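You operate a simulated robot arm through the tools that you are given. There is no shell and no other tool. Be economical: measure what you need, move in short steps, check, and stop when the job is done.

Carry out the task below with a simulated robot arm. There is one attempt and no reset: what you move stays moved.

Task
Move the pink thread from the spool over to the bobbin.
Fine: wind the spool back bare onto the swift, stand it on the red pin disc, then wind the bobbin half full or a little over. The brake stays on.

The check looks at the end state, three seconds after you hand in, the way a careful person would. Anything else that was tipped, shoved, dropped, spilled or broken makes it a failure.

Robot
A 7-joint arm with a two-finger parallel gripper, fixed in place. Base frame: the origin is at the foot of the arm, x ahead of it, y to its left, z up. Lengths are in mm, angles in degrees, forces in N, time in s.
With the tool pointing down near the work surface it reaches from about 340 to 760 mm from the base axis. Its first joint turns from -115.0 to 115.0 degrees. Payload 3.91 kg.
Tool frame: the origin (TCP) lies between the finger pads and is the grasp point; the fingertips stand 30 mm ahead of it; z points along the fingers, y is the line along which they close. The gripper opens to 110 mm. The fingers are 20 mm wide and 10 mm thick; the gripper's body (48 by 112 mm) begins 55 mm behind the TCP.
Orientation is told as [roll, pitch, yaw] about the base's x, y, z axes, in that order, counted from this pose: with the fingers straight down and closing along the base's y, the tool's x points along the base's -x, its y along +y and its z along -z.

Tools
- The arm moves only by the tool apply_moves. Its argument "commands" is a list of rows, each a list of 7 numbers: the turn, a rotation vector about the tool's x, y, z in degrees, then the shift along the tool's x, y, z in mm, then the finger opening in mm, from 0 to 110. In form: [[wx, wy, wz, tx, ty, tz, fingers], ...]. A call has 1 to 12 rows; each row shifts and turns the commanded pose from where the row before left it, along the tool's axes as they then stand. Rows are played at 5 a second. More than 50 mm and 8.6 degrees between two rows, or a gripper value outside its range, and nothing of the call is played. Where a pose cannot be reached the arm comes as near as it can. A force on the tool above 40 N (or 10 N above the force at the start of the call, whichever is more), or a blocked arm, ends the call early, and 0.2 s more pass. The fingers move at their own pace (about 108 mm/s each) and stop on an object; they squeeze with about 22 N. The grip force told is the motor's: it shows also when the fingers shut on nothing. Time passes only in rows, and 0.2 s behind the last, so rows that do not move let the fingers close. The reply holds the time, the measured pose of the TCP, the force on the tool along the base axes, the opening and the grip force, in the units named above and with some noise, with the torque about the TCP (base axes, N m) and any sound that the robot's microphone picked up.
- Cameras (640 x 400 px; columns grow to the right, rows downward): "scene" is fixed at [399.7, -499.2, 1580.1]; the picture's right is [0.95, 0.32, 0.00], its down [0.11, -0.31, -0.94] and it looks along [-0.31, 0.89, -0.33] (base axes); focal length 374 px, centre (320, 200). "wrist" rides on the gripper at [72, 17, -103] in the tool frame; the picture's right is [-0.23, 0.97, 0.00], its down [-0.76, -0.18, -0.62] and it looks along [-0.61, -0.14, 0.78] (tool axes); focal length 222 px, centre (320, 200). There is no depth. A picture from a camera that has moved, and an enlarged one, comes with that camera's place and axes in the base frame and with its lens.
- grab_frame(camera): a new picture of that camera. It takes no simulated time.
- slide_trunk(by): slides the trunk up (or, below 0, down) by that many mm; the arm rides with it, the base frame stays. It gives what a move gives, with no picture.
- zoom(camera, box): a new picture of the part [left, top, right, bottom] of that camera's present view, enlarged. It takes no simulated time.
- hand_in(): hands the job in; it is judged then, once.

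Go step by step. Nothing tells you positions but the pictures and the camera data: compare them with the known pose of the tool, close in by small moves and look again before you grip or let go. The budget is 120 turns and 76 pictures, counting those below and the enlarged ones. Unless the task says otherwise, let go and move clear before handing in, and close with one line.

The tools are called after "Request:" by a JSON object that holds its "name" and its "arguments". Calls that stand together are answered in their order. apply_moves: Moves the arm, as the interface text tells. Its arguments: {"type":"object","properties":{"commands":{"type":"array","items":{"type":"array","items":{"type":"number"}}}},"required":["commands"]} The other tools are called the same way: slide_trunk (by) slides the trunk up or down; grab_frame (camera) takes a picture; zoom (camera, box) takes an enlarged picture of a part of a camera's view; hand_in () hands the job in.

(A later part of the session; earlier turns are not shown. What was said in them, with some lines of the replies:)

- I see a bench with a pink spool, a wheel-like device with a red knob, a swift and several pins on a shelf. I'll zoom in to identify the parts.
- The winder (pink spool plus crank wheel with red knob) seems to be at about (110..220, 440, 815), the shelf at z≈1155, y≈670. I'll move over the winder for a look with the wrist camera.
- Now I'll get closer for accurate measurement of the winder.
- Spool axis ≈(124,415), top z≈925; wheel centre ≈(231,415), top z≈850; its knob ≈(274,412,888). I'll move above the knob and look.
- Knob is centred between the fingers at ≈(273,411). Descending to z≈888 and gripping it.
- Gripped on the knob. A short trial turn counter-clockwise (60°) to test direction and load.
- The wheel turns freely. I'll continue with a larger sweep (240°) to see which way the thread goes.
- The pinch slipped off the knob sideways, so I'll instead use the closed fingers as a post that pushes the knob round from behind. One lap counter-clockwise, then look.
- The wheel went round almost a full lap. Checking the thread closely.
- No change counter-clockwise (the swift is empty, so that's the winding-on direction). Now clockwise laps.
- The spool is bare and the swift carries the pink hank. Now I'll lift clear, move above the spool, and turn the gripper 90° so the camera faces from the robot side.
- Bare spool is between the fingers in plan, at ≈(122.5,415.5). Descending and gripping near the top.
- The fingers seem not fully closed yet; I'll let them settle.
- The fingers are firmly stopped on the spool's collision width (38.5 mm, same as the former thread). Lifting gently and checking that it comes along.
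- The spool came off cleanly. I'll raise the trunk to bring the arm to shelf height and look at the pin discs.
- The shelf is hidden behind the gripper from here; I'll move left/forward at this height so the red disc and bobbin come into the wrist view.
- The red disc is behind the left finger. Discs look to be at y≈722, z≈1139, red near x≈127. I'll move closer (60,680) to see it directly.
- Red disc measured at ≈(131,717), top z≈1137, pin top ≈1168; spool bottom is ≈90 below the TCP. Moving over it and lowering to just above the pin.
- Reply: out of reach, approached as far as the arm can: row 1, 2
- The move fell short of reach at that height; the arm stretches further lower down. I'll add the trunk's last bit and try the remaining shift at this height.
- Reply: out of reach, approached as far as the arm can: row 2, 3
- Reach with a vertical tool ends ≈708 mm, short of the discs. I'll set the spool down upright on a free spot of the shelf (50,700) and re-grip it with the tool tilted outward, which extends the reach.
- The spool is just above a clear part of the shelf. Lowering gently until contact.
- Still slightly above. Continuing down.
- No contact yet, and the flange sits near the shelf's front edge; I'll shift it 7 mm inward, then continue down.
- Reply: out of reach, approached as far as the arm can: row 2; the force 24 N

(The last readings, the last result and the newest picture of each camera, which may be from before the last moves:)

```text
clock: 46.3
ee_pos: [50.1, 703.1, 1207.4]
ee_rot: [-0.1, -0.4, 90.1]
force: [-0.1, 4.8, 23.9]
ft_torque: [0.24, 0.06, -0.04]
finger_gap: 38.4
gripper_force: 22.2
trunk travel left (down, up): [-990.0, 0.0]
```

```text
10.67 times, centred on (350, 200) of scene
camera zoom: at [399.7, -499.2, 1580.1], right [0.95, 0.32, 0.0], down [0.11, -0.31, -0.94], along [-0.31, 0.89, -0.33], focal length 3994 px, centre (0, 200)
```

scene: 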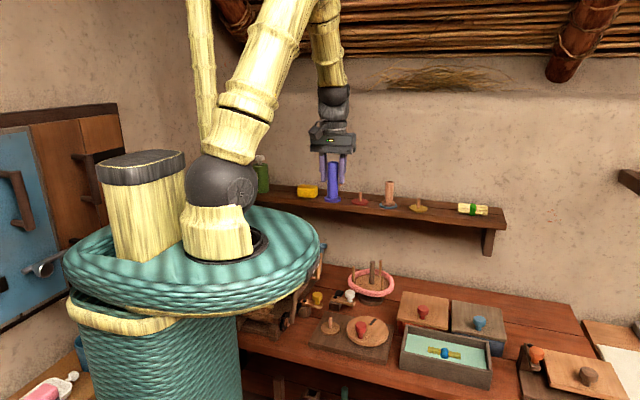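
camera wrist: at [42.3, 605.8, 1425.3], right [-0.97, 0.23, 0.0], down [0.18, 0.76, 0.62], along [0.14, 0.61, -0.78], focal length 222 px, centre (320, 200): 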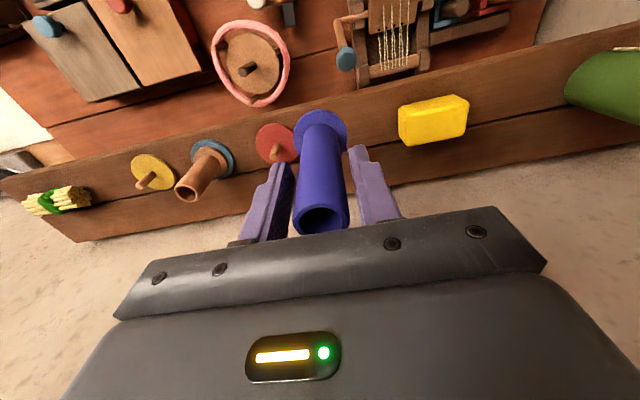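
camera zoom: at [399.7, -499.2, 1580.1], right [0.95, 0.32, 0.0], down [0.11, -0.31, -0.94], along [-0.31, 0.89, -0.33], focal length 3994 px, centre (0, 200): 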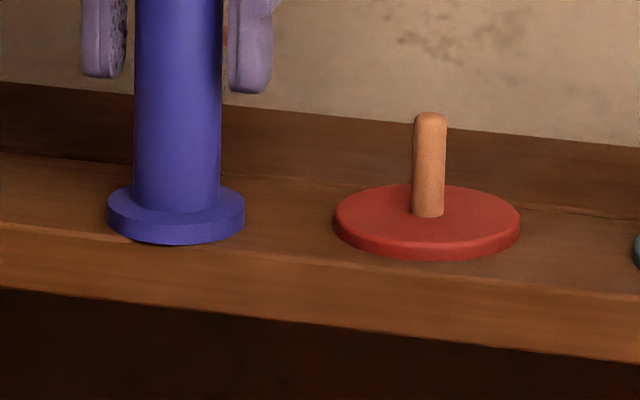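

Contact made (shelf reached at TCP z≈1208.5). Unload slightly, release, and back straight up.

Request:
{"name": "apply_moves", "arguments": {"commands": [[0, 0, 0, 0, 0, -1.8, 10], [0, 0, 0, 0, 0, 0, 42], [0, 0, 0, 0, 0, 0, 60], [0, 0, 0, 0, 0, 0, 66], [0, 0, 0, 0, 0, -20, 66], [0, 0, 0, 0, 0, -40, 66], [0, 0, 0, 0, 0, -10, 66]]}}

Request:
{"name": "grab_frame", "arguments": {"camera": "wrist"}}

Request:
{"name": "zoom", "arguments": {"camera": "scene", "box": [310, 140, 410, 220]}}

```text
clock: 47.9
ee_pos: [50.4, 696.8, 1276.1]
ee_rot: [0.0, 0.0, 90.0]
force: [0.0, 0.5, -0.1]
ft_torque: [0.0, -0.01, 0.03]
finger_gap: 66.0
gripper_force: 0.2
out of reach, approached as far as the arm can: row 7
trunk travel left (down, up): [-990.0, 0.0]
```

```text
39 pictures are left
camera wrist: at [34.0, 623.0, 1380.5], right [-0.97, 0.23, 0.0], down [0.18, 0.76, 0.62], along [0.14, 0.61, -0.78], focal length 222 px, centre (320, 200)
```

wrist: 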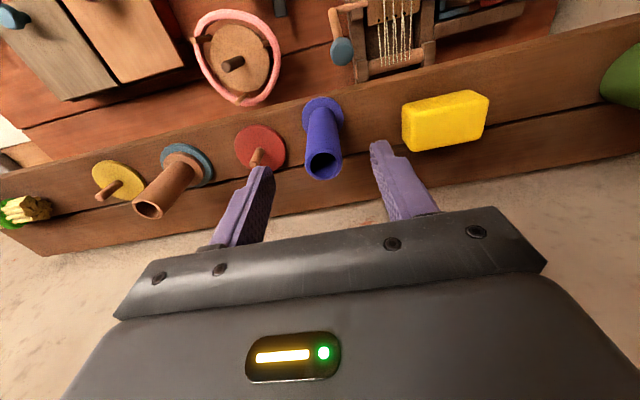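

```text
5.00 times, centred on (360, 180) of scene
camera zoom: at [399.7, -499.2, 1580.1], right [0.95, 0.32, 0.0], down [0.11, -0.31, -0.94], along [-0.31, 0.89, -0.33], focal length 1872 px, centre (120, 300)
```

zoom: 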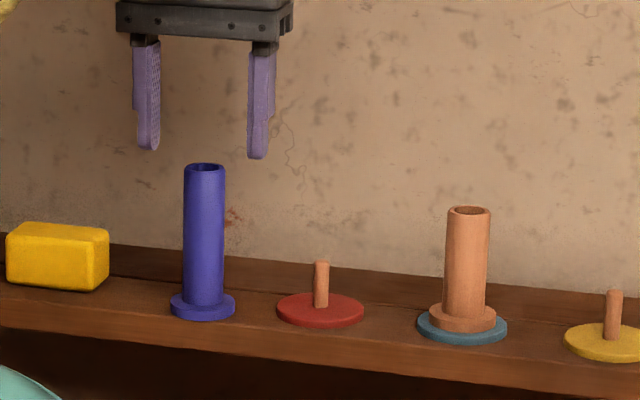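

The spool stands free and upright on the shelf. Now tilting the tool 24° outward, in place.

Request:
{"name": "apply_moves", "arguments": {"commands": [[0, -8, 0, 0, 0, 0, 66], [0, -8, 0, 0, 0, 0, 66], [0, -8, 0, 0, 0, 0, 66], [0, 0, 0, 0, 0, 0, 66]]}}

```text
clock: 48.9
ee_pos: [49.6, 700.3, 1276.2]
ee_rot: [0.1, -24.0, 89.9]
force: [0.1, -0.4, 0.0]
ft_torque: [-0.07, 0.05, -0.01]
finger_gap: 65.9
gripper_force: 0.1
trunk travel left (down, up): [-990.0, 0.0]
```

Request:
{"name": "apply_moves", "arguments": {"commands": [[0, 0, 0, -2.6, 0, 1.1, 66], [0, 0, 0, 13.83, 0, 31.06, 66], [0, 0, 0, 13.83, 0, 31.06, 66], [0, 0, 0, 0, 0, 0, 66], [0, 0, 0, 0, 0, 0, 10], [0, 0, 0, 0, 0, 0, 10], [0, 0, 0, 0, 0, 0, 10], [0, 0, 0, 0, 0, 0, 10]]}}

Request:
{"name": "grab_frame", "arguments": {"camera": "wrist"}}

Request:
{"name": "zoom", "arguments": {"camera": "scene", "box": [310, 140, 410, 220]}}

```text
clock: 50.7
ee_pos: [49.2, 703.6, 1208.5]
ee_rot: [0.0, -24.0, 90.0]
force: [0.2, 0.0, 1.0]
ft_torque: [0.04, 0.01, 0.0]
finger_gap: 38.6
gripper_force: 21.8
trunk travel left (down, up): [-990.0, 0.0]
```

```text
37 pictures are left
camera wrist: at [33.1, 593.4, 1273.9], right [-0.97, 0.21, 0.09], down [0.18, 0.44, 0.88], along [0.14, 0.87, -0.47], focal length 222 px, centre (320, 200)
```

wrist: 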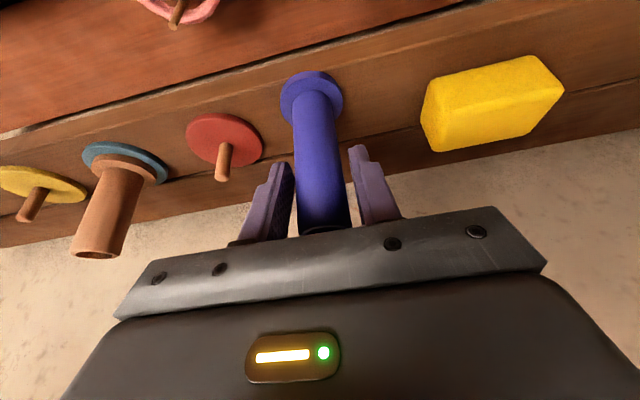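

```text
5.00 times, centred on (360, 180) of scene
camera zoom: at [399.7, -499.2, 1580.1], right [0.95, 0.32, 0.0], down [0.11, -0.31, -0.94], along [-0.31, 0.89, -0.33], focal length 1872 px, centre (120, 300)
```

zoom: 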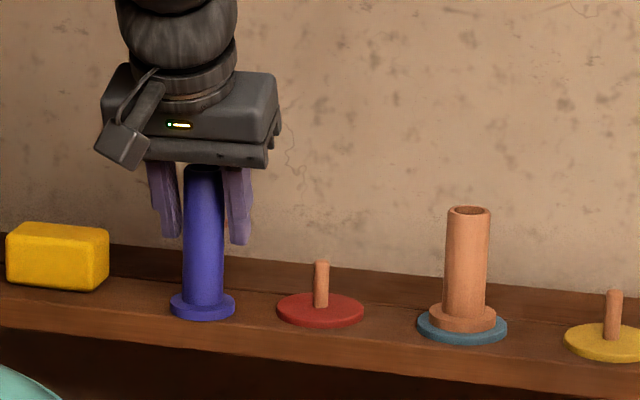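

Re-gripped with tilt, spool upright. Lifting 55 mm and moving over the red pin.

Request:
{"name": "apply_moves", "arguments": {"commands": [[0, 0, 0, -11.2, 0, -25.1, 10], [0, 0, 0, -11.2, 0, -25.1, 10], [0, 0, 0, -3.9, -20.2, 1.73, 10], [0, 0, 0, -3.9, -20.2, 1.73, 10], [0, 0, 0, -3.9, -20.3, 1.73, 10], [0, 0, 0, -3.9, -20.3, 1.73, 10], [0, 0, 0, 0, 0, 0, 10]]}}

Request:
{"name": "zoom", "arguments": {"camera": "scene", "box": [330, 150, 400, 215]}}

Request:
{"name": "grab_frame", "arguments": {"camera": "wrist"}}

```text
clock: 52.3
ee_pos: [129.4, 718.7, 1263.8]
ee_rot: [0.0, -24.0, 90.0]
force: [-0.5, -0.1, -0.6]
ft_torque: [-0.01, -0.04, 0.0]
finger_gap: 38.4
gripper_force: 21.8
trunk travel left (down, up): [-990.0, 0.0]
```

```text
6.15 times, centred on (365, 182) of scene
camera zoom: at [399.7, -499.2, 1580.1], right [0.95, 0.32, 0.0], down [0.11, -0.31, -0.94], along [-0.31, 0.89, -0.33], focal length 2304 px, centre (43, 308)
```

zoom: 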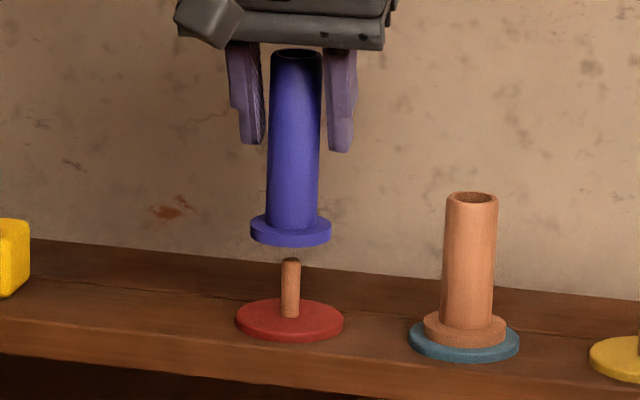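

```text
34 pictures are left
camera wrist: at [113.6, 609.3, 1328.8], right [-0.97, 0.21, 0.09], down [0.18, 0.44, 0.88], along [0.14, 0.87, -0.47], focal length 222 px, centre (320, 200)
```

wrist: 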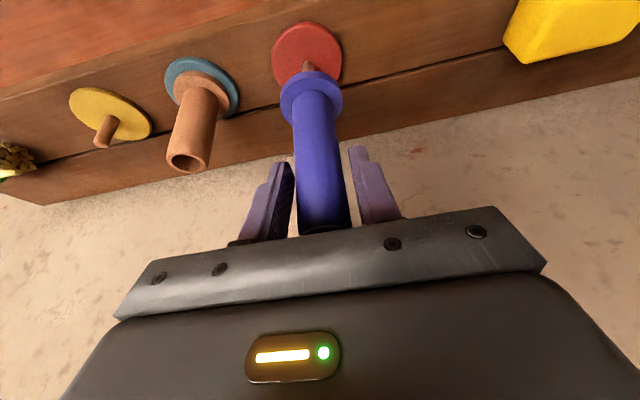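

Alignment over the red pin looks good in both views. Lowering stepwise, watching force.

Request:
{"name": "apply_moves", "arguments": {"commands": [[0, 0, 0, 4.07, 0, 9.14, 10], [0, 0, 0, 4.07, 0, 9.14, 10], [0, 0, 0, 2.03, 0, 4.57, 10], [0, 0, 0, 2.03, 0, 4.57, 10], [0, 0, 0, 0, 0, 0, 10]]}}

Request:
{"name": "zoom", "arguments": {"camera": "scene", "box": [340, 170, 390, 210]}}

```text
clock: 53.5
ee_pos: [131.5, 718.5, 1233.9]
ee_rot: [0.1, -24.0, 90.0]
force: [-0.1, -0.9, -0.5]
ft_torque: [-0.01, -0.01, 0.0]
finger_gap: 38.5
gripper_force: 22.0
trunk travel left (down, up): [-990.0, 0.0]
```

```text
10.00 times, centred on (365, 190) of scene
camera zoom: at [399.7, -499.2, 1580.1], right [0.95, 0.32, 0.0], down [0.11, -0.31, -0.94], along [-0.31, 0.89, -0.33], focal length 3745 px, centre (-130, 300)
```

zoom: 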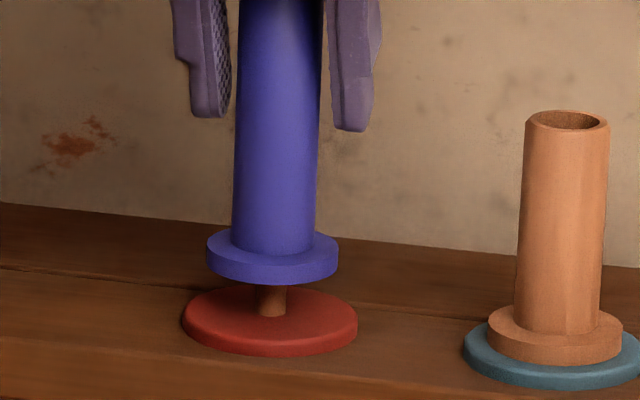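

The pin is inside the hole with no force. Lowering the rest.

Request:
{"name": "apply_moves", "arguments": {"commands": [[0, 0, 0, 3.25, 0, 7.31, 10], [0, 0, 0, 2.44, 0, 5.48, 10], [0, 0, 0, 0.81, 0, 1.83, 10], [0, 0, 0, 0, 0, 0, 10]]}}

Request:
{"name": "apply_moves", "arguments": {"commands": [[0, 0, 0, 0.41, 0, 0.91, 10], [0, 0, 0, 0.41, 0, 0.91, 10], [0, 0, 0, 0, 0, 0, 10]]}}

Request:
{"name": "zoom", "arguments": {"camera": "scene", "box": [340, 170, 390, 210]}}

```text
clock: 54.5
ee_pos: [130.8, 719.7, 1217.4]
ee_rot: [0.1, -24.1, 90.0]
force: [-0.7, 0.6, -0.9]
ft_torque: [-0.01, 0.01, 0.0]
finger_gap: 38.3
gripper_force: 22.3
trunk travel left (down, up): [-990.0, 0.0]
```

```text
clock: 55.3
ee_pos: [131.8, 719.4, 1217.3]
ee_rot: [0.0, -24.0, 90.0]
force: [-1.3, -0.3, -0.3]
ft_torque: [-0.01, -0.01, 0.0]
finger_gap: 38.6
gripper_force: 21.5
trunk travel left (down, up): [-990.0, 0.0]
```

```text
10.00 times, centred on (365, 190) of scene
camera zoom: at [399.7, -499.2, 1580.1], right [0.95, 0.32, 0.0], down [0.11, -0.31, -0.94], along [-0.31, 0.89, -0.33], focal length 3745 px, centre (-130, 300)
```

zoom: 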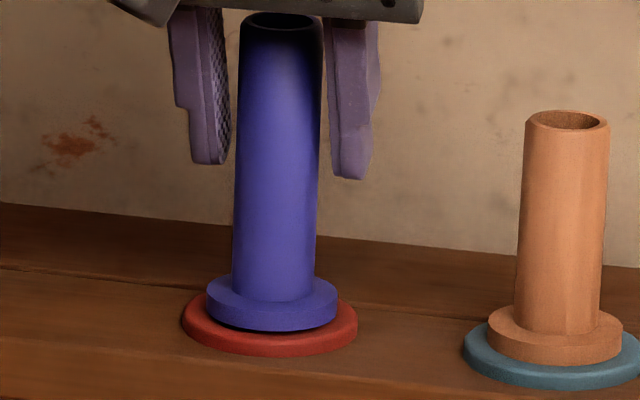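

Nearly seated; a couple more millimetres until contact.

Request:
{"name": "apply_moves", "arguments": {"commands": [[0, 0, 0, 0.41, 0, 0.91, 10], [0, 0, 0, 0.41, 0, 0.91, 10], [0, 0, 0, 0, 0, 0, 10]]}}

```text
clock: 56.1
ee_pos: [131.6, 719.8, 1215.6]
ee_rot: [0.0, -24.0, 89.9]
force: [0.2, -0.4, 1.8]
ft_torque: [0.01, 0.0, 0.02]
finger_gap: 38.4
gripper_force: 22.4
trunk travel left (down, up): [-990.0, 0.0]
```

Contact reached. Releasing, backing up, and moving sideways toward the bobbin.

Request:
{"name": "apply_moves", "arguments": {"commands": [[0, 0, 0, 0, 0, 0, 42], [0, 0, 0, 0, 0, 0, 62], [0, 0, 0, 0, 0, 0, 66], [0, 0, 0, -14.2, 0, -32, 66], [0, 0, 0, -14.2, 0, -32, 66], [0, 0, 0, 0, 0, 0, 66]]}}

Request:
{"name": "apply_moves", "arguments": {"commands": [[0, 0, 0, 0, -30, 0, 66], [0, 0, 0, 0, -30, 0, 66], [0, 0, 0, 0, -30, 0, 66], [0, 0, 0, 0, -7, 0, 66], [0, 0, 0, 0, 0, 0, 66]]}}

Request:
{"name": "grab_frame", "arguments": {"camera": "wrist"}}

Request:
{"name": "zoom", "arguments": {"camera": "scene", "box": [340, 150, 420, 220]}}

```text
clock: 57.5
ee_pos: [131.4, 719.8, 1284.1]
ee_rot: [0.0, -24.0, 90.0]
force: [-0.4, 0.2, -0.5]
ft_torque: [0.0, 0.0, 0.03]
finger_gap: 66.1
gripper_force: 0.1
trunk travel left (down, up): [-990.0, 0.0]
```

```text
clock: 58.7
ee_pos: [229.0, 720.7, 1283.7]
ee_rot: [0.0, -24.0, 90.0]
force: [0.7, -0.5, -0.1]
ft_torque: [0.01, -0.02, 0.03]
finger_gap: 65.9
gripper_force: 0.2
trunk travel left (down, up): [-990.0, 0.0]
```

```text
31 pictures are left
camera wrist: at [212.2, 610.9, 1349.1], right [-0.97, 0.21, 0.09], down [0.18, 0.44, 0.88], along [0.14, 0.87, -0.47], focal length 222 px, centre (320, 200)
```

wrist: 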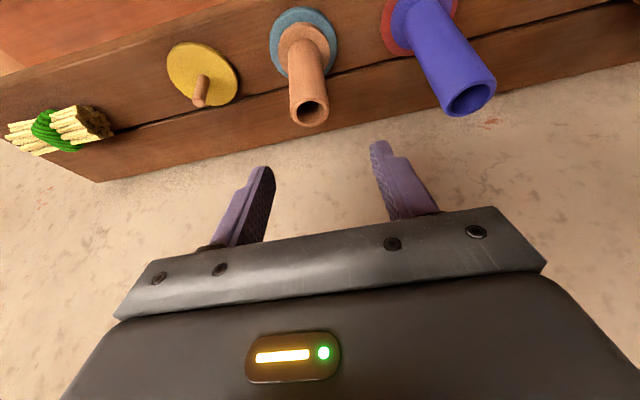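

```text
5.71 times, centred on (380, 185) of scene
camera zoom: at [399.7, -499.2, 1580.1], right [0.95, 0.32, 0.0], down [0.11, -0.31, -0.94], along [-0.31, 0.89, -0.33], focal length 2140 px, centre (-23, 286)
```

zoom: 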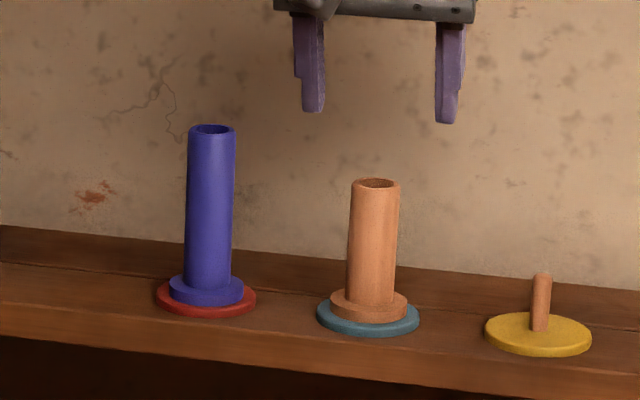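

The spool is seated on the red pin. The bobbin is at ≈(231,719), top ≈1220. Lowering the tilted gripper over it and closing.

Request:
{"name": "apply_moves", "arguments": {"commands": [[0, 0, 0, 1.4, -2, -0.6, 66], [0, 0, 0, 11.3, 0, 25.4, 66], [0, 0, 0, 11.3, 0, 25.4, 66], [0, 0, 0, 11.3, 0, 25.4, 66], [0, 0, 0, 0, 0, 0, 66], [0, 0, 0, 0, 0, 0, 10], [0, 0, 0, 0, 0, 0, 10], [0, 0, 0, 0, 0, 0, 10], [0, 0, 0, 0, 0, 0, 10]]}}

Request:
{"name": "zoom", "arguments": {"camera": "scene", "box": [350, 150, 420, 220]}}

Request:
{"name": "zoom", "arguments": {"camera": "wrist", "box": [220, 80, 440, 240]}}

```text
clock: 60.7
ee_pos: [231.0, 718.5, 1199.9]
ee_rot: [0.0, -24.1, 89.9]
force: [-0.7, 0.1, 0.7]
ft_torque: [-0.01, 0.02, -0.01]
finger_gap: 43.9
gripper_force: 21.6
trunk travel left (down, up): [-990.0, 0.0]
```

```text
5.71 times, centred on (385, 185) of scene
camera zoom: at [399.7, -499.2, 1580.1], right [0.95, 0.32, 0.0], down [0.11, -0.31, -0.94], along [-0.31, 0.89, -0.33], focal length 2140 px, centre (-51, 286)
```

zoom: 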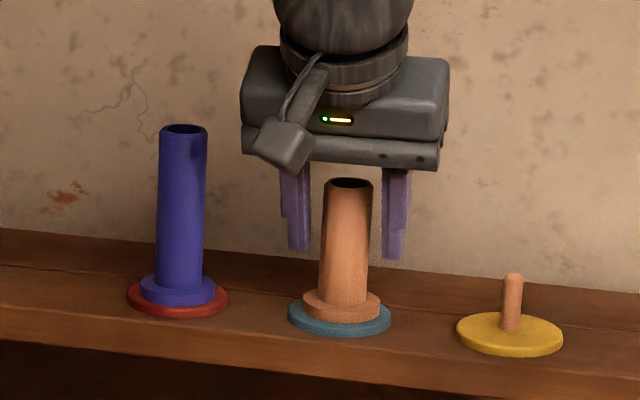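

```text
2.50 times, centred on (330, 160) of wrist
camera zoom: at [214.8, 608.8, 1265.7], right [-0.97, 0.21, 0.09], down [0.18, 0.44, 0.88], along [0.14, 0.87, -0.47], focal length 555 px, centre (295, 300)
```

zoom: 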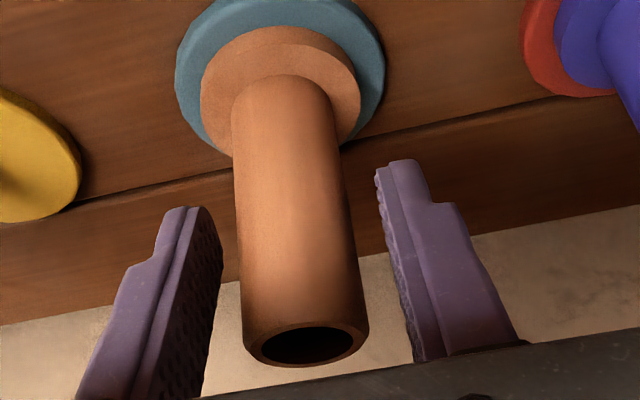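

Bobbin gripped (44 mm). Lifting off the blue pin and moving back out from the shelf.

Request:
{"name": "apply_moves", "arguments": {"commands": [[0, 0, 0, -4.07, 0, -9.14, 10], [0, 0, 0, -8.1, 0, -18.3, 10], [0, 0, 0, -12.2, 0, -27.4, 10], [0, 0, 0, -8.1, 0, -18.3, 10], [0, 0, 0, 0, 0, 0, 10]]}}

Request:
{"name": "zoom", "arguments": {"camera": "scene", "box": [350, 140, 420, 220]}}

```text
clock: 61.9
ee_pos: [230.4, 718.2, 1278.8]
ee_rot: [-0.1, -23.9, 90.0]
force: [-0.3, 0.2, -0.9]
ft_torque: [-0.04, 0.05, 0.0]
finger_gap: 44.0
gripper_force: 22.4
trunk travel left (down, up): [-990.0, 0.0]
```

```text
5.00 times, centred on (385, 180) of scene
camera zoom: at [399.7, -499.2, 1580.1], right [0.95, 0.32, 0.0], down [0.11, -0.31, -0.94], along [-0.31, 0.89, -0.33], focal length 1872 px, centre (-5, 300)
```

zoom: 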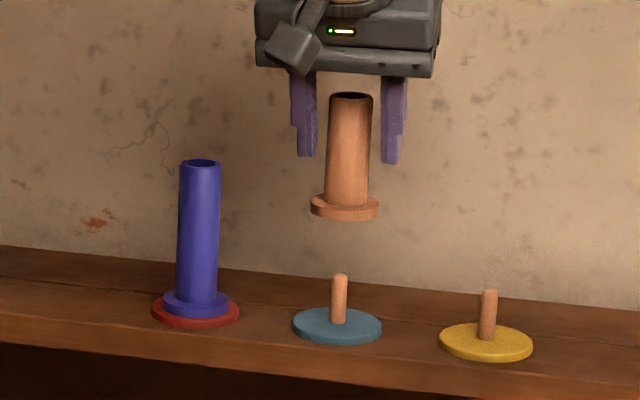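

Request:
{"name": "apply_moves", "arguments": {"commands": [[0, 0, 0, 36.5, 0, -16.3, 10], [0, 0, 0, 36.5, 0, -16.3, 10], [0, 0, 0, 36.5, 0, -16.3, 10], [0, 0, 0, 36.5, 20, -16.3, 10], [0, 0, 0, 36.5, 30, -16.3, 10], [0, 0, 0, 36.5, 30, -16.3, 10], [0, 0, 0, 33.8, 20, -15, 10], [0, 0, 0, 0, 0, 0, 10]]}}

Request:
{"name": "slide_trunk", "arguments": {"by": -250}}

Request:
{"name": "grab_frame", "arguments": {"camera": "wrist"}}

Request:
{"name": "grab_frame", "arguments": {"camera": "scene"}}

```text
clock: 63.7
ee_pos: [130.1, 441.3, 1279.8]
ee_rot: [0.0, -24.0, 90.0]
force: [-0.2, 0.6, -0.3]
ft_torque: [-0.01, 0.02, -0.02]
finger_gap: 44.1
gripper_force: 21.9
trunk travel left (down, up): [-990.0, 0.0]
```

```text
clock: 66.2
ee_pos: [130.1, 441.2, 1031.1]
ee_rot: [0.0, -24.1, 90.1]
force: [-0.3, -0.4, -0.7]
ft_torque: [0.0, 0.01, -0.01]
finger_gap: 44.1
gripper_force: 21.9
trunk travel left (down, up): [-740.0, 250.0]
```

```text
26 pictures are left
camera wrist: at [113.9, 330.9, 1095.9], right [-0.97, 0.21, 0.09], down [0.18, 0.44, 0.88], along [0.14, 0.87, -0.47], focal length 222 px, centre (320, 200)
```

wrist: 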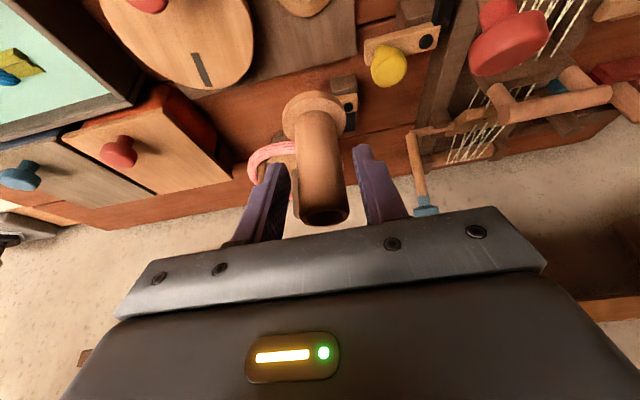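

```text
25 pictures are left
```

scene: 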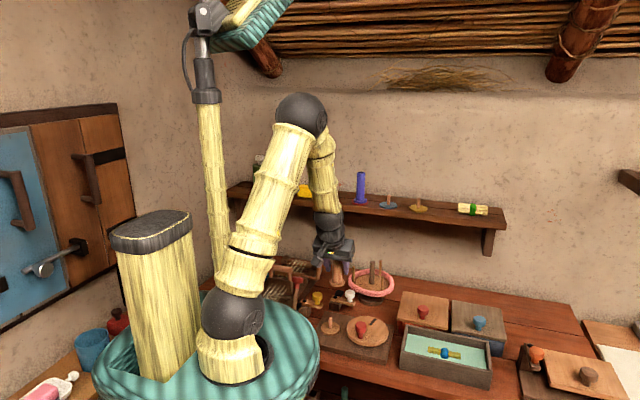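

Now moving above the winder spindle, hovering with the bobbin's bottom just above the pin.

Request:
{"name": "apply_moves", "arguments": {"commands": [[0, 0, 0, 25.1, 7.6, -11.2, 10], [0, 0, 0, 14.4, 0, 32.5, 10], [0, 0, 0, 14.4, 0, 32.5, 10], [0, 0, 0, 10, 0, 22.4, 10], [0, 0, 0, 0, 0, 0, 10]]}}

Request:
{"name": "grab_frame", "arguments": {"camera": "wrist"}}

Request:
{"name": "zoom", "arguments": {"camera": "scene", "box": [300, 250, 400, 350]}}

```text
clock: 67.5
ee_pos: [122.1, 413.6, 933.6]
ee_rot: [0.0, -24.0, 90.0]
force: [0.3, -0.6, 0.2]
ft_torque: [-0.02, -0.01, 0.01]
finger_gap: 44.3
gripper_force: 22.4
trunk travel left (down, up): [-740.0, 250.0]
```

```text
24 pictures are left
camera wrist: at [105.6, 303.4, 998.7], right [-0.97, 0.21, 0.09], down [0.18, 0.44, 0.88], along [0.14, 0.87, -0.47], focal length 222 px, centre (320, 200)
```

wrist: 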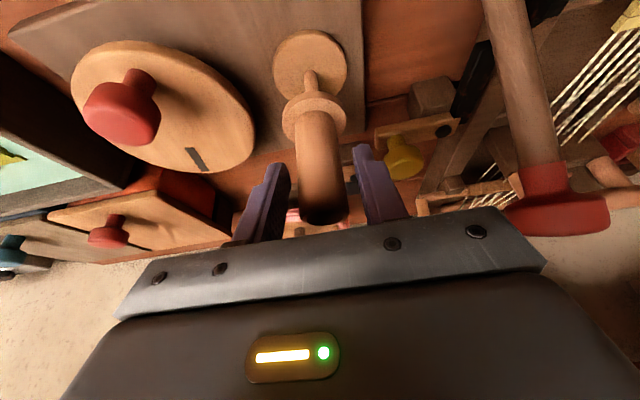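

```text
4.00 times, centred on (350, 300) of scene
camera zoom: at [399.7, -499.2, 1580.1], right [0.95, 0.32, 0.0], down [0.11, -0.31, -0.94], along [-0.31, 0.89, -0.33], focal length 1498 px, centre (200, -200)
```

zoom: 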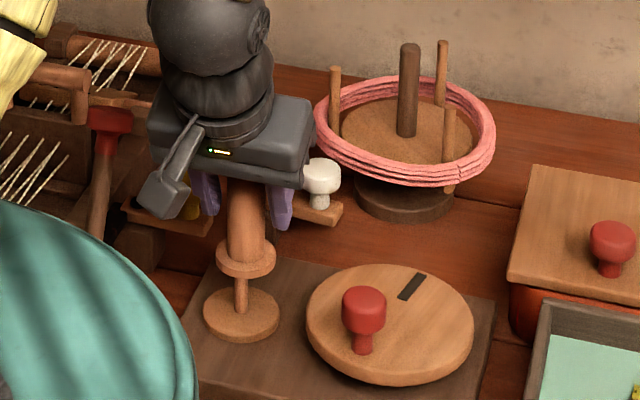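

Need a sharper look to confirm alignment of bobbin and pin before lowering.

Request:
{"name": "zoom", "arguments": {"camera": "wrist", "box": [250, 20, 370, 150]}}

Request:
{"name": "zoom", "arguments": {"camera": "scene", "box": [330, 290, 390, 345]}}

```text
3.08 times, centred on (310, 85) of wrist
camera zoom: at [105.6, 303.4, 998.7], right [-0.97, 0.21, 0.09], down [0.18, 0.44, 0.88], along [0.14, 0.87, -0.47], focal length 684 px, centre (351, 554)
```

zoom: 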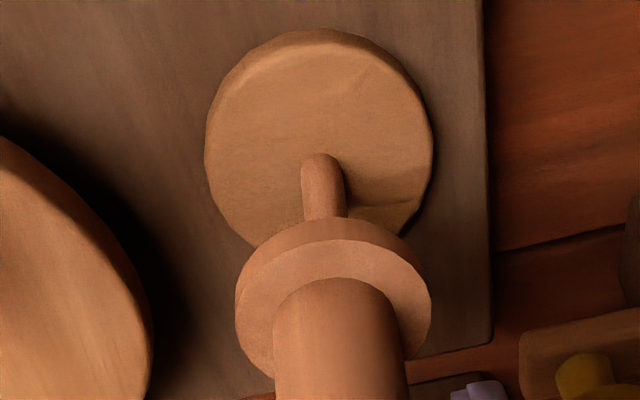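

```text
7.27 times, centred on (360, 318) of scene
camera zoom: at [399.7, -499.2, 1580.1], right [0.95, 0.32, 0.0], down [0.11, -0.31, -0.94], along [-0.31, 0.89, -0.33], focal length 2724 px, centre (29, -654)
```

zoom: 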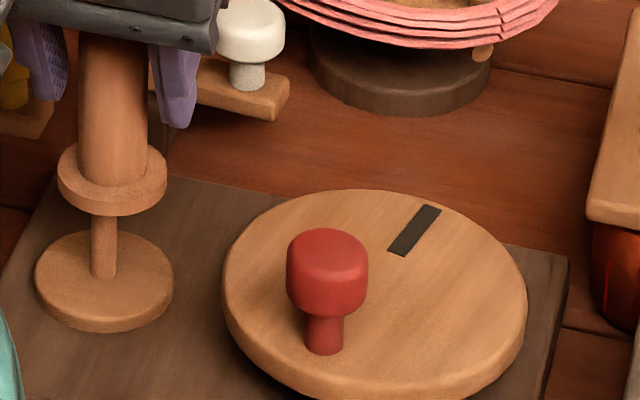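

The pin sits about 2 mm left and 3.5 mm nearer than the bobbin axis. Correcting, then lowering a little onto the pin tip.

Request:
{"name": "apply_moves", "arguments": {"commands": [[0, 0, 0, 3.2, 2, -1.4, 10], [0, 0, 0, 2.44, 0, 5.48, 10], [0, 0, 0, 2.44, 0, 5.48, 10], [0, 0, 0, 2.44, 0, 5.48, 10], [0, 0, 0, 0, 0, 0, 10]]}}

Request:
{"name": "zoom", "arguments": {"camera": "scene", "box": [320, 290, 360, 340]}}

```text
clock: 68.7
ee_pos: [119.8, 408.8, 916.6]
ee_rot: [-0.1, -24.0, 90.0]
force: [0.3, 0.4, 0.8]
ft_torque: [-0.01, 0.0, 0.05]
finger_gap: 43.8
gripper_force: 21.9
trunk travel left (down, up): [-740.0, 250.0]
```

```text
8.00 times, centred on (340, 315) of scene
camera zoom: at [399.7, -499.2, 1580.1], right [0.95, 0.32, 0.0], down [0.11, -0.31, -0.94], along [-0.31, 0.89, -0.33], focal length 2996 px, centre (160, -720)
```

zoom: 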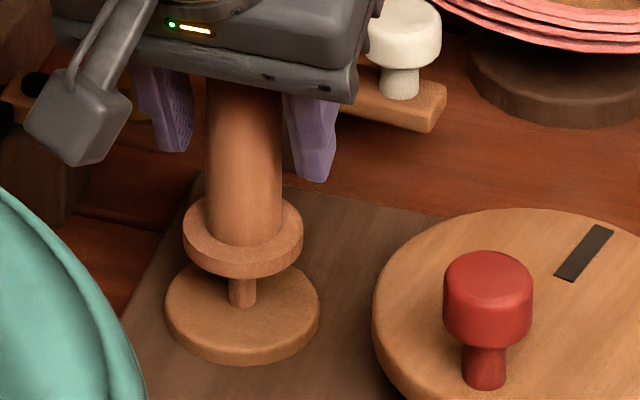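

Well centred and no force. Lowering further.

Request:
{"name": "apply_moves", "arguments": {"commands": [[0, 0, 0, 2.03, 0, 4.57, 10], [0, 0, 0, 2.03, 0, 4.57, 10], [0, 0, 0, 2.03, 0, 4.57, 10], [0, 0, 0, 2.03, 0, 4.57, 10], [0, 0, 0, 0, 0, 0, 10]]}}

Request:
{"name": "apply_moves", "arguments": {"commands": [[0, 0, 0, 0.81, 0, 1.83, 10], [0, 0, 0, 0.81, 0, 1.83, 10], [0, 0, 0, 0, 0, 0, 10]]}}

Request:
{"name": "zoom", "arguments": {"camera": "scene", "box": [320, 290, 360, 340]}}

```text
clock: 69.8
ee_pos: [120.8, 410.7, 896.2]
ee_rot: [0.0, -23.9, 90.0]
force: [0.8, -0.4, -1.1]
ft_torque: [-0.03, 0.02, -0.02]
finger_gap: 43.7
gripper_force: 22.1
trunk travel left (down, up): [-740.0, 250.0]
```

```text
clock: 70.7
ee_pos: [120.6, 409.2, 893.3]
ee_rot: [0.0, -24.0, 90.0]
force: [-0.1, 0.8, 0.0]
ft_torque: [-0.01, -0.03, -0.03]
finger_gap: 44.1
gripper_force: 21.9
trunk travel left (down, up): [-740.0, 250.0]
```

```text
8.00 times, centred on (340, 315) of scene
camera zoom: at [399.7, -499.2, 1580.1], right [0.95, 0.32, 0.0], down [0.11, -0.31, -0.94], along [-0.31, 0.89, -0.33], focal length 2996 px, centre (160, -720)
```

zoom: 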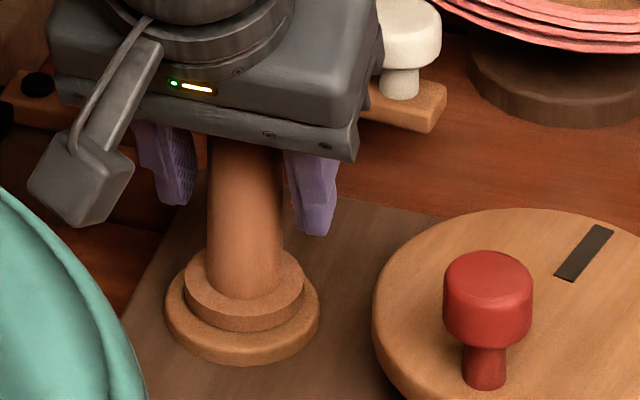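

Request:
{"name": "apply_moves", "arguments": {"commands": [[0, 0, 0, 0.41, 0, 0.91, 10], [0, 0, 0, 0.41, 0, 0.91, 10], [0, 0, 0, 0, 0, 0, 10]]}}

Request:
{"name": "apply_moves", "arguments": {"commands": [[0, 0, 0, 0.41, 0, 0.91, 10], [0, 0, 0, 0.2, 0, 0.46, 10], [0, 0, 0, 0, 0, 0, 10]]}}

```text
clock: 71.5
ee_pos: [120.9, 410.1, 890.8]
ee_rot: [0.0, -24.0, 90.0]
force: [0.5, -0.5, 4.4]
ft_torque: [-0.01, -0.04, -0.01]
finger_gap: 43.9
gripper_force: 21.8
trunk travel left (down, up): [-740.0, 250.0]
```

```text
clock: 72.2
ee_pos: [120.5, 409.8, 891.5]
ee_rot: [0.1, -24.1, 90.0]
force: [-0.4, -1.8, 11.5]
ft_torque: [0.09, 0.17, 0.02]
finger_gap: 44.0
gripper_force: 22.0
trunk travel left (down, up): [-740.0, 250.0]
```

Seated. Releasing, lifting off, and undoing the tilt.

Request:
{"name": "apply_moves", "arguments": {"commands": [[0, 0, 0, -0.4, 0, -0.9, 10], [0, 0, 0, 0, 0, 0, 48], [0, 0, 0, 0, 0, 0, 70], [0, 0, 0, 0, 0, 0, 72], [0, 0, 0, -10, 0, -22.4, 72], [0, 0, 0, -15.5, 0, -34.8, 72], [0, 0, 0, -15.5, 0, -34.8, 72], [0, 0, 0, -8, 0, -18, 72], [0, 8, 0, 0, 0, 0, 72], [0, 8, 0, 0, 0, 0, 72], [0, 8, 0, 0, 0, 0, 40], [0, 0, 0, 0, 0, 0, 0]]}}

Request:
{"name": "apply_moves", "arguments": {"commands": [[0, 0, 8.2, 0, 0, 0, 0], [0, 0, 8.2, 0, 0, 0, 0], [0, 0, 8.2, 0, 0, 0, 0], [0, 0, 8.2, 0, 0, 0, 0], [0, 0, 8.2, 0, 0, 0, 0], [0, 0, 8.2, 0, 0, 0, 0], [0, 0, 8.2, 0, 0, 0, 0], [0, 0, 8.2, 0, 0, 0, 0], [0, 0, 8.2, 0, 0, 0, 0], [0, 0, 8.2, 0, 0, 0, 0], [0, 0, 8, 0, 0, 0, 0], [0, 0, 0, 0, 0, 0, 0]]}}

Request:
{"name": "zoom", "arguments": {"camera": "scene", "box": [300, 260, 400, 350]}}

```text
clock: 74.8
ee_pos: [121.5, 409.6, 1011.5]
ee_rot: [0.0, 0.1, 90.0]
force: [-0.1, 0.2, -0.7]
ft_torque: [-0.03, -0.01, 0.0]
finger_gap: 0.2
gripper_force: 22.0
trunk travel left (down, up): [-740.0, 250.0]
```

```text
clock: 77.5
ee_pos: [121.4, 408.4, 1008.6]
ee_rot: [0.0, 0.0, -0.1]
force: [-0.9, -0.9, -0.3]
ft_torque: [0.0, 0.0, 0.01]
finger_gap: 0.1
gripper_force: 21.2
trunk travel left (down, up): [-740.0, 250.0]
```

```text
4.44 times, centred on (350, 305) of scene
camera zoom: at [399.7, -499.2, 1580.1], right [0.95, 0.32, 0.0], down [0.11, -0.31, -0.94], along [-0.31, 0.89, -0.33], focal length 1664 px, centre (187, -267)
```

zoom: 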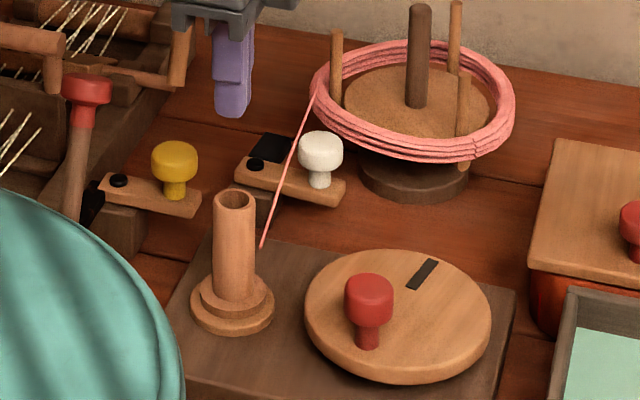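

The bobbin is seated on the spindle and the gripper is clear. I'll go down behind the wheel knob (at ≈258° on the wheel) and push it counter-clockwise to wind on.

Request:
{"name": "apply_moves", "arguments": {"commands": [[0, 0, 0, -35.3, -3.3, 0, 0], [0, 0, 0, -35.3, -3.3, 0, 0], [0, 0, 0, 0, 0, 40, 0], [0, 0, 0, 0, 0, 40, 0], [0, 0, 0, 0, 0, 30, 0], [0, 0, 0, 0, 0, 10.6, 0], [0, 0, 0, 0, 0, 0, 0]]}}

Request:
{"name": "zoom", "arguments": {"camera": "scene", "box": [300, 260, 400, 350]}}

```text
clock: 79.0
ee_pos: [192.8, 402.7, 891.5]
ee_rot: [0.0, 0.0, 0.0]
force: [-0.3, 0.5, 0.5]
ft_torque: [0.0, 0.03, 0.03]
finger_gap: 0.0
gripper_force: 22.0
trunk travel left (down, up): [-740.0, 250.0]
```

```text
4.44 times, centred on (350, 305) of scene
camera zoom: at [399.7, -499.2, 1580.1], right [0.95, 0.32, 0.0], down [0.11, -0.31, -0.94], along [-0.31, 0.89, -0.33], focal length 1664 px, centre (187, -267)
```

zoom: 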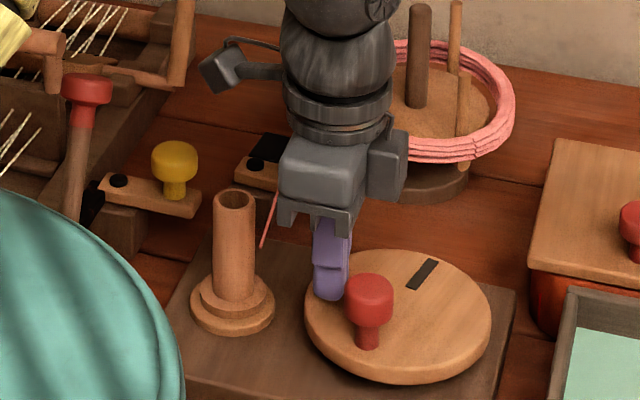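

Request:
{"name": "apply_moves", "arguments": {"commands": [[0, 0, 0, -6.41, -12.99, 0, 0], [0, 0, 0, -10.47, -10.0, 0, 0], [0, 0, 0, -13.26, -5.82, 0, 0], [0, 0, 0, -14.46, -0.94, 0, 0], [0, 0, 0, -13.9, 4.07, 0, 0], [0, 0, 0, 0, 0, 0, 0]]}}

Request:
{"name": "zoom", "arguments": {"camera": "scene", "box": [300, 260, 400, 350]}}

```text
clock: 80.5
ee_pos: [250.9, 377.7, 890.3]
ee_rot: [0.1, 0.0, -0.1]
force: [0.3, -0.2, 0.8]
ft_torque: [0.0, 0.03, -0.03]
finger_gap: 0.0
gripper_force: 22.2
trunk travel left (down, up): [-740.0, 250.0]
```

```text
4.44 times, centred on (350, 305) of scene
camera zoom: at [399.7, -499.2, 1580.1], right [0.95, 0.32, 0.0], down [0.11, -0.31, -0.94], along [-0.31, 0.89, -0.33], focal length 1664 px, centre (187, -267)
```

zoom: 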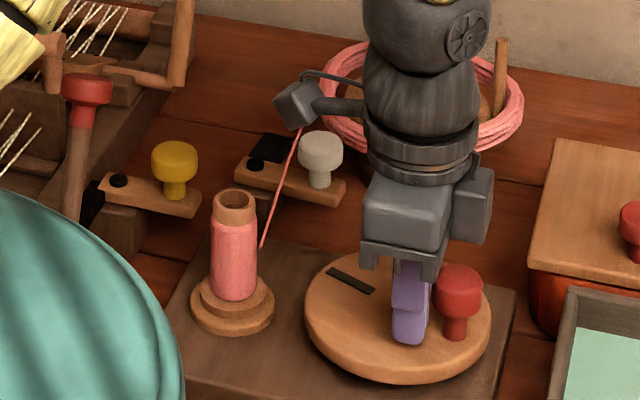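

Thread is winding on. Continuing another 80°.

Request:
{"name": "apply_moves", "arguments": {"commands": [[0, 0, 0, -11.67, 8.57, 0, 0], [0, 0, 0, -8.03, 12.05, 0, 0], [0, 0, 0, -3.43, 14.07, 0, 0], [0, 0, 0, 1.59, 14.39, 0, 0], [0, 0, 0, 0, 0, 0, 0]]}}

Request:
{"name": "zoom", "arguments": {"camera": "scene", "box": [315, 285, 355, 340]}}

```text
clock: 81.7
ee_pos: [271.5, 425.9, 889.5]
ee_rot: [-0.1, 0.0, 0.0]
force: [0.3, 0.5, -0.3]
ft_torque: [0.0, 0.03, -0.01]
finger_gap: 0.4
gripper_force: 22.1
trunk travel left (down, up): [-740.0, 250.0]
```

```text
7.27 times, centred on (335, 312) of scene
camera zoom: at [399.7, -499.2, 1580.1], right [0.95, 0.32, 0.0], down [0.11, -0.31, -0.94], along [-0.31, 0.89, -0.33], focal length 2724 px, centre (211, -618)
```

zoom: 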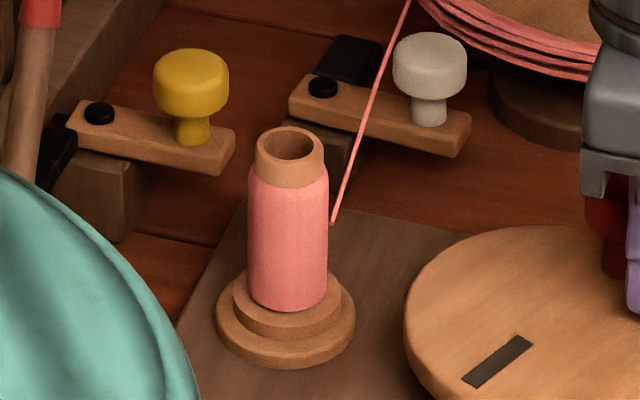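

About a third full (80 px vs. bare 67, full ≈101). Another 80°, then measure.

Request:
{"name": "apply_moves", "arguments": {"commands": [[0, 0, 0, 6.41, 12.99, 0, 0], [0, 0, 0, 10.47, 10.0, 0, 0], [0, 0, 0, 13.26, 5.82, 0, 0], [0, 0, 0, 14.46, 0.94, 0, 0], [0, 0, 0, 0, 0, 0, 0]]}}

Request:
{"name": "zoom", "arguments": {"camera": "scene", "box": [315, 285, 355, 340]}}

```text
clock: 82.8
ee_pos: [227.0, 457.2, 890.1]
ee_rot: [-0.1, 0.0, -0.1]
force: [-0.3, 0.7, 0.6]
ft_torque: [-0.01, -0.01, 0.03]
finger_gap: 0.1
gripper_force: 22.7
trunk travel left (down, up): [-740.0, 250.0]
```

```text
7.27 times, centred on (335, 312) of scene
camera zoom: at [399.7, -499.2, 1580.1], right [0.95, 0.32, 0.0], down [0.11, -0.31, -0.94], along [-0.31, 0.89, -0.33], focal length 2724 px, centre (211, -618)
```

zoom: 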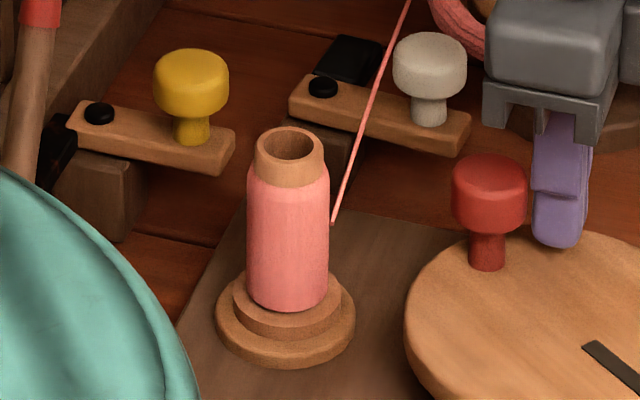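

Now ≈83 px. To judge the fraction independently I'll look at how much of the hank is left on the swift.

Request:
{"name": "zoom", "arguments": {"camera": "scene", "box": [330, 250, 420, 310]}}

```text
6.67 times, centred on (375, 280) of scene
camera zoom: at [399.7, -499.2, 1580.1], right [0.95, 0.32, 0.0], down [0.11, -0.31, -0.94], along [-0.31, 0.89, -0.33], focal length 2497 px, centre (-47, -333)
```

zoom: 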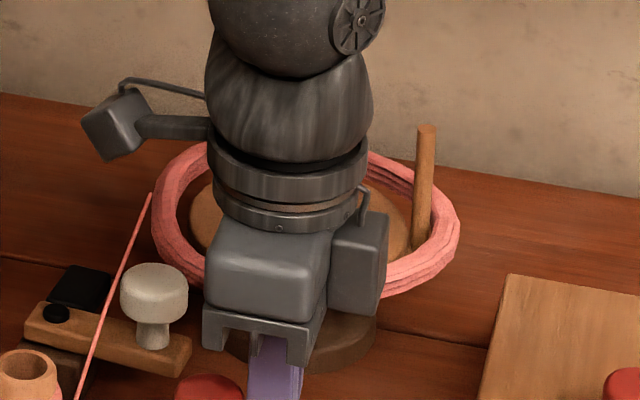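

The hank is little changed. Winding on is reversible, so I'll wind another 120° and compare.

Request:
{"name": "apply_moves", "arguments": {"commands": [[0, 0, 0, 13.9, -4.07, 0, 0], [0, 0, 0, 11.67, -8.57, 0, 0], [0, 0, 0, 8.03, -12.05, 0, 0], [0, 0, 0, 3.43, -14.07, 0, 0], [0, 0, 0, -1.59, -14.39, 0, 0], [0, 0, 0, -6.41, -12.99, 0, 0], [0, 0, 0, 0, 0, 0, 0]]}}

Request:
{"name": "zoom", "arguments": {"camera": "scene", "box": [315, 285, 355, 340]}}

```text
clock: 84.5
ee_pos: [196.9, 391.1, 890.7]
ee_rot: [-0.1, 0.0, 0.0]
force: [-0.1, -0.1, -0.1]
ft_torque: [0.0, 0.03, 0.0]
finger_gap: 0.1
gripper_force: 21.8
trunk travel left (down, up): [-740.0, 250.0]
```

```text
7.27 times, centred on (335, 312) of scene
camera zoom: at [399.7, -499.2, 1580.1], right [0.95, 0.32, 0.0], down [0.11, -0.31, -0.94], along [-0.31, 0.89, -0.33], focal length 2724 px, centre (211, -618)
```

zoom: 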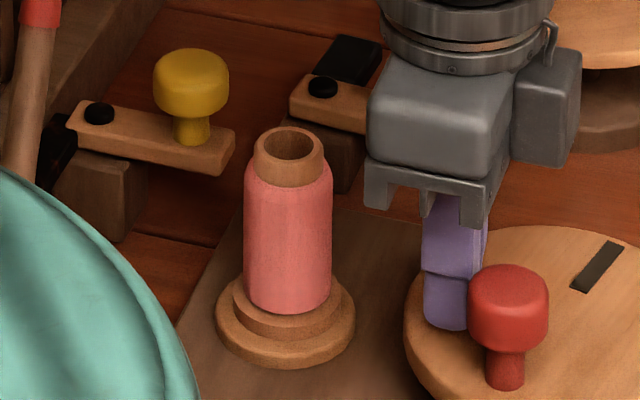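

The thread is now 90 px wide. Checking whether the swift has run empty.

Request:
{"name": "zoom", "arguments": {"camera": "scene", "box": [320, 250, 420, 340]}}

```text
4.44 times, centred on (370, 295) of scene
camera zoom: at [399.7, -499.2, 1580.1], right [0.95, 0.32, 0.0], down [0.11, -0.31, -0.94], along [-0.31, 0.89, -0.33], focal length 1664 px, centre (98, -222)
```

zoom: 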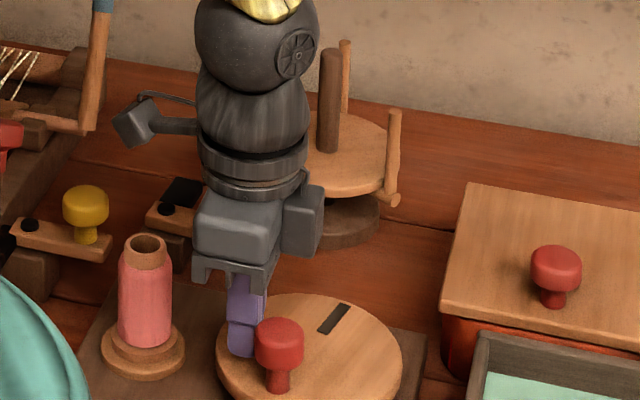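

The swift is empty: all the thread is on the bobbin. I'll measure the thread against the flange accurately.

Request:
{"name": "zoom", "arguments": {"camera": "scene", "box": [316, 296, 344, 338]}}

```text
9.52 times, centred on (330, 317) of scene
camera zoom: at [399.7, -499.2, 1580.1], right [0.95, 0.32, 0.0], down [0.11, -0.31, -0.94], along [-0.31, 0.89, -0.33], focal length 3566 px, centre (225, -914)
```

zoom: 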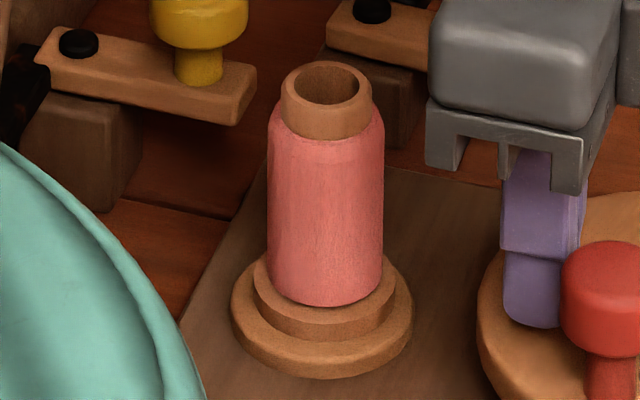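

All the thread is on the bobbin: wound diameter ≈37.5 mm between a 28 mm barrel and ≈44–46 mm full width, i.e. half full or slightly over. I'll lift clear and do a last overall check.

Request:
{"name": "apply_moves", "arguments": {"commands": [[0, 0, 0, 0, 0, -30, 0], [0, 0, 0, 0, 0, -45, 0], [0, 0, 0, 0, 0, -45, 0], [0, 0, 0, 0, 0, -45, 0], [0, 0, 0, -40, 0, -20, 0], [0, 0, 0, -40, 0, 0, 0], [0, 0, 0, -40, 0, 0, 0], [0, 0, 0, 0, 0, 0, 0]]}}

Request:
{"name": "grab_frame", "arguments": {"camera": "scene"}}

Request:
{"name": "zoom", "arguments": {"camera": "scene", "box": [260, 240, 420, 350]}}

```text
clock: 86.2
ee_pos: [315.6, 388.8, 1076.9]
ee_rot: [0.0, 0.0, 0.0]
force: [-0.8, 0.7, -0.2]
ft_torque: [-0.01, 0.0, -0.01]
finger_gap: 0.0
gripper_force: 21.7
trunk travel left (down, up): [-740.0, 250.0]
```

```text
9 pictures are left
```

scene: 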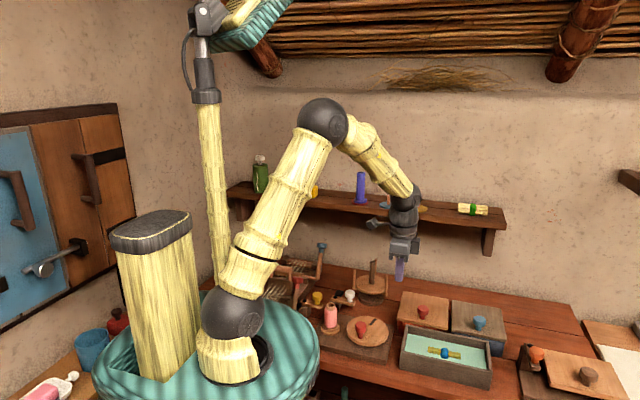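

```text
3.64 times, centred on (340, 295) of scene
camera zoom: at [399.7, -499.2, 1580.1], right [0.95, 0.32, 0.0], down [0.11, -0.31, -0.94], along [-0.31, 0.89, -0.33], focal length 1362 px, centre (247, -146)
```

zoom: 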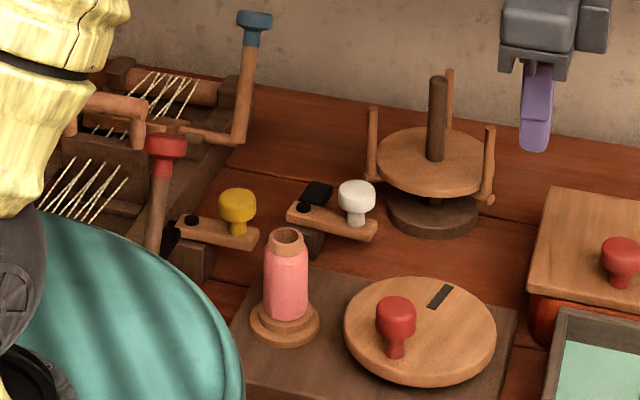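

The bobbin stands on the winder spindle wound with all the thread, the bare spool is on the red pin disc, both levers are untouched, and the arm is clear. Handing in.

Request:
{"name": "hand_in", "arguments": {}}

```text
The job is handed in.
```

I moved all the pink thread from the spool onto the bobbin and handed the job in. The bare spool stands on the red pin disc, and I didn't touch either brake lever. By my measurement the bobbin is just over half full, taking a full bobbin as thread wound nearly to its rim. If "half full" meant half of the spool's thread, it is overwound.
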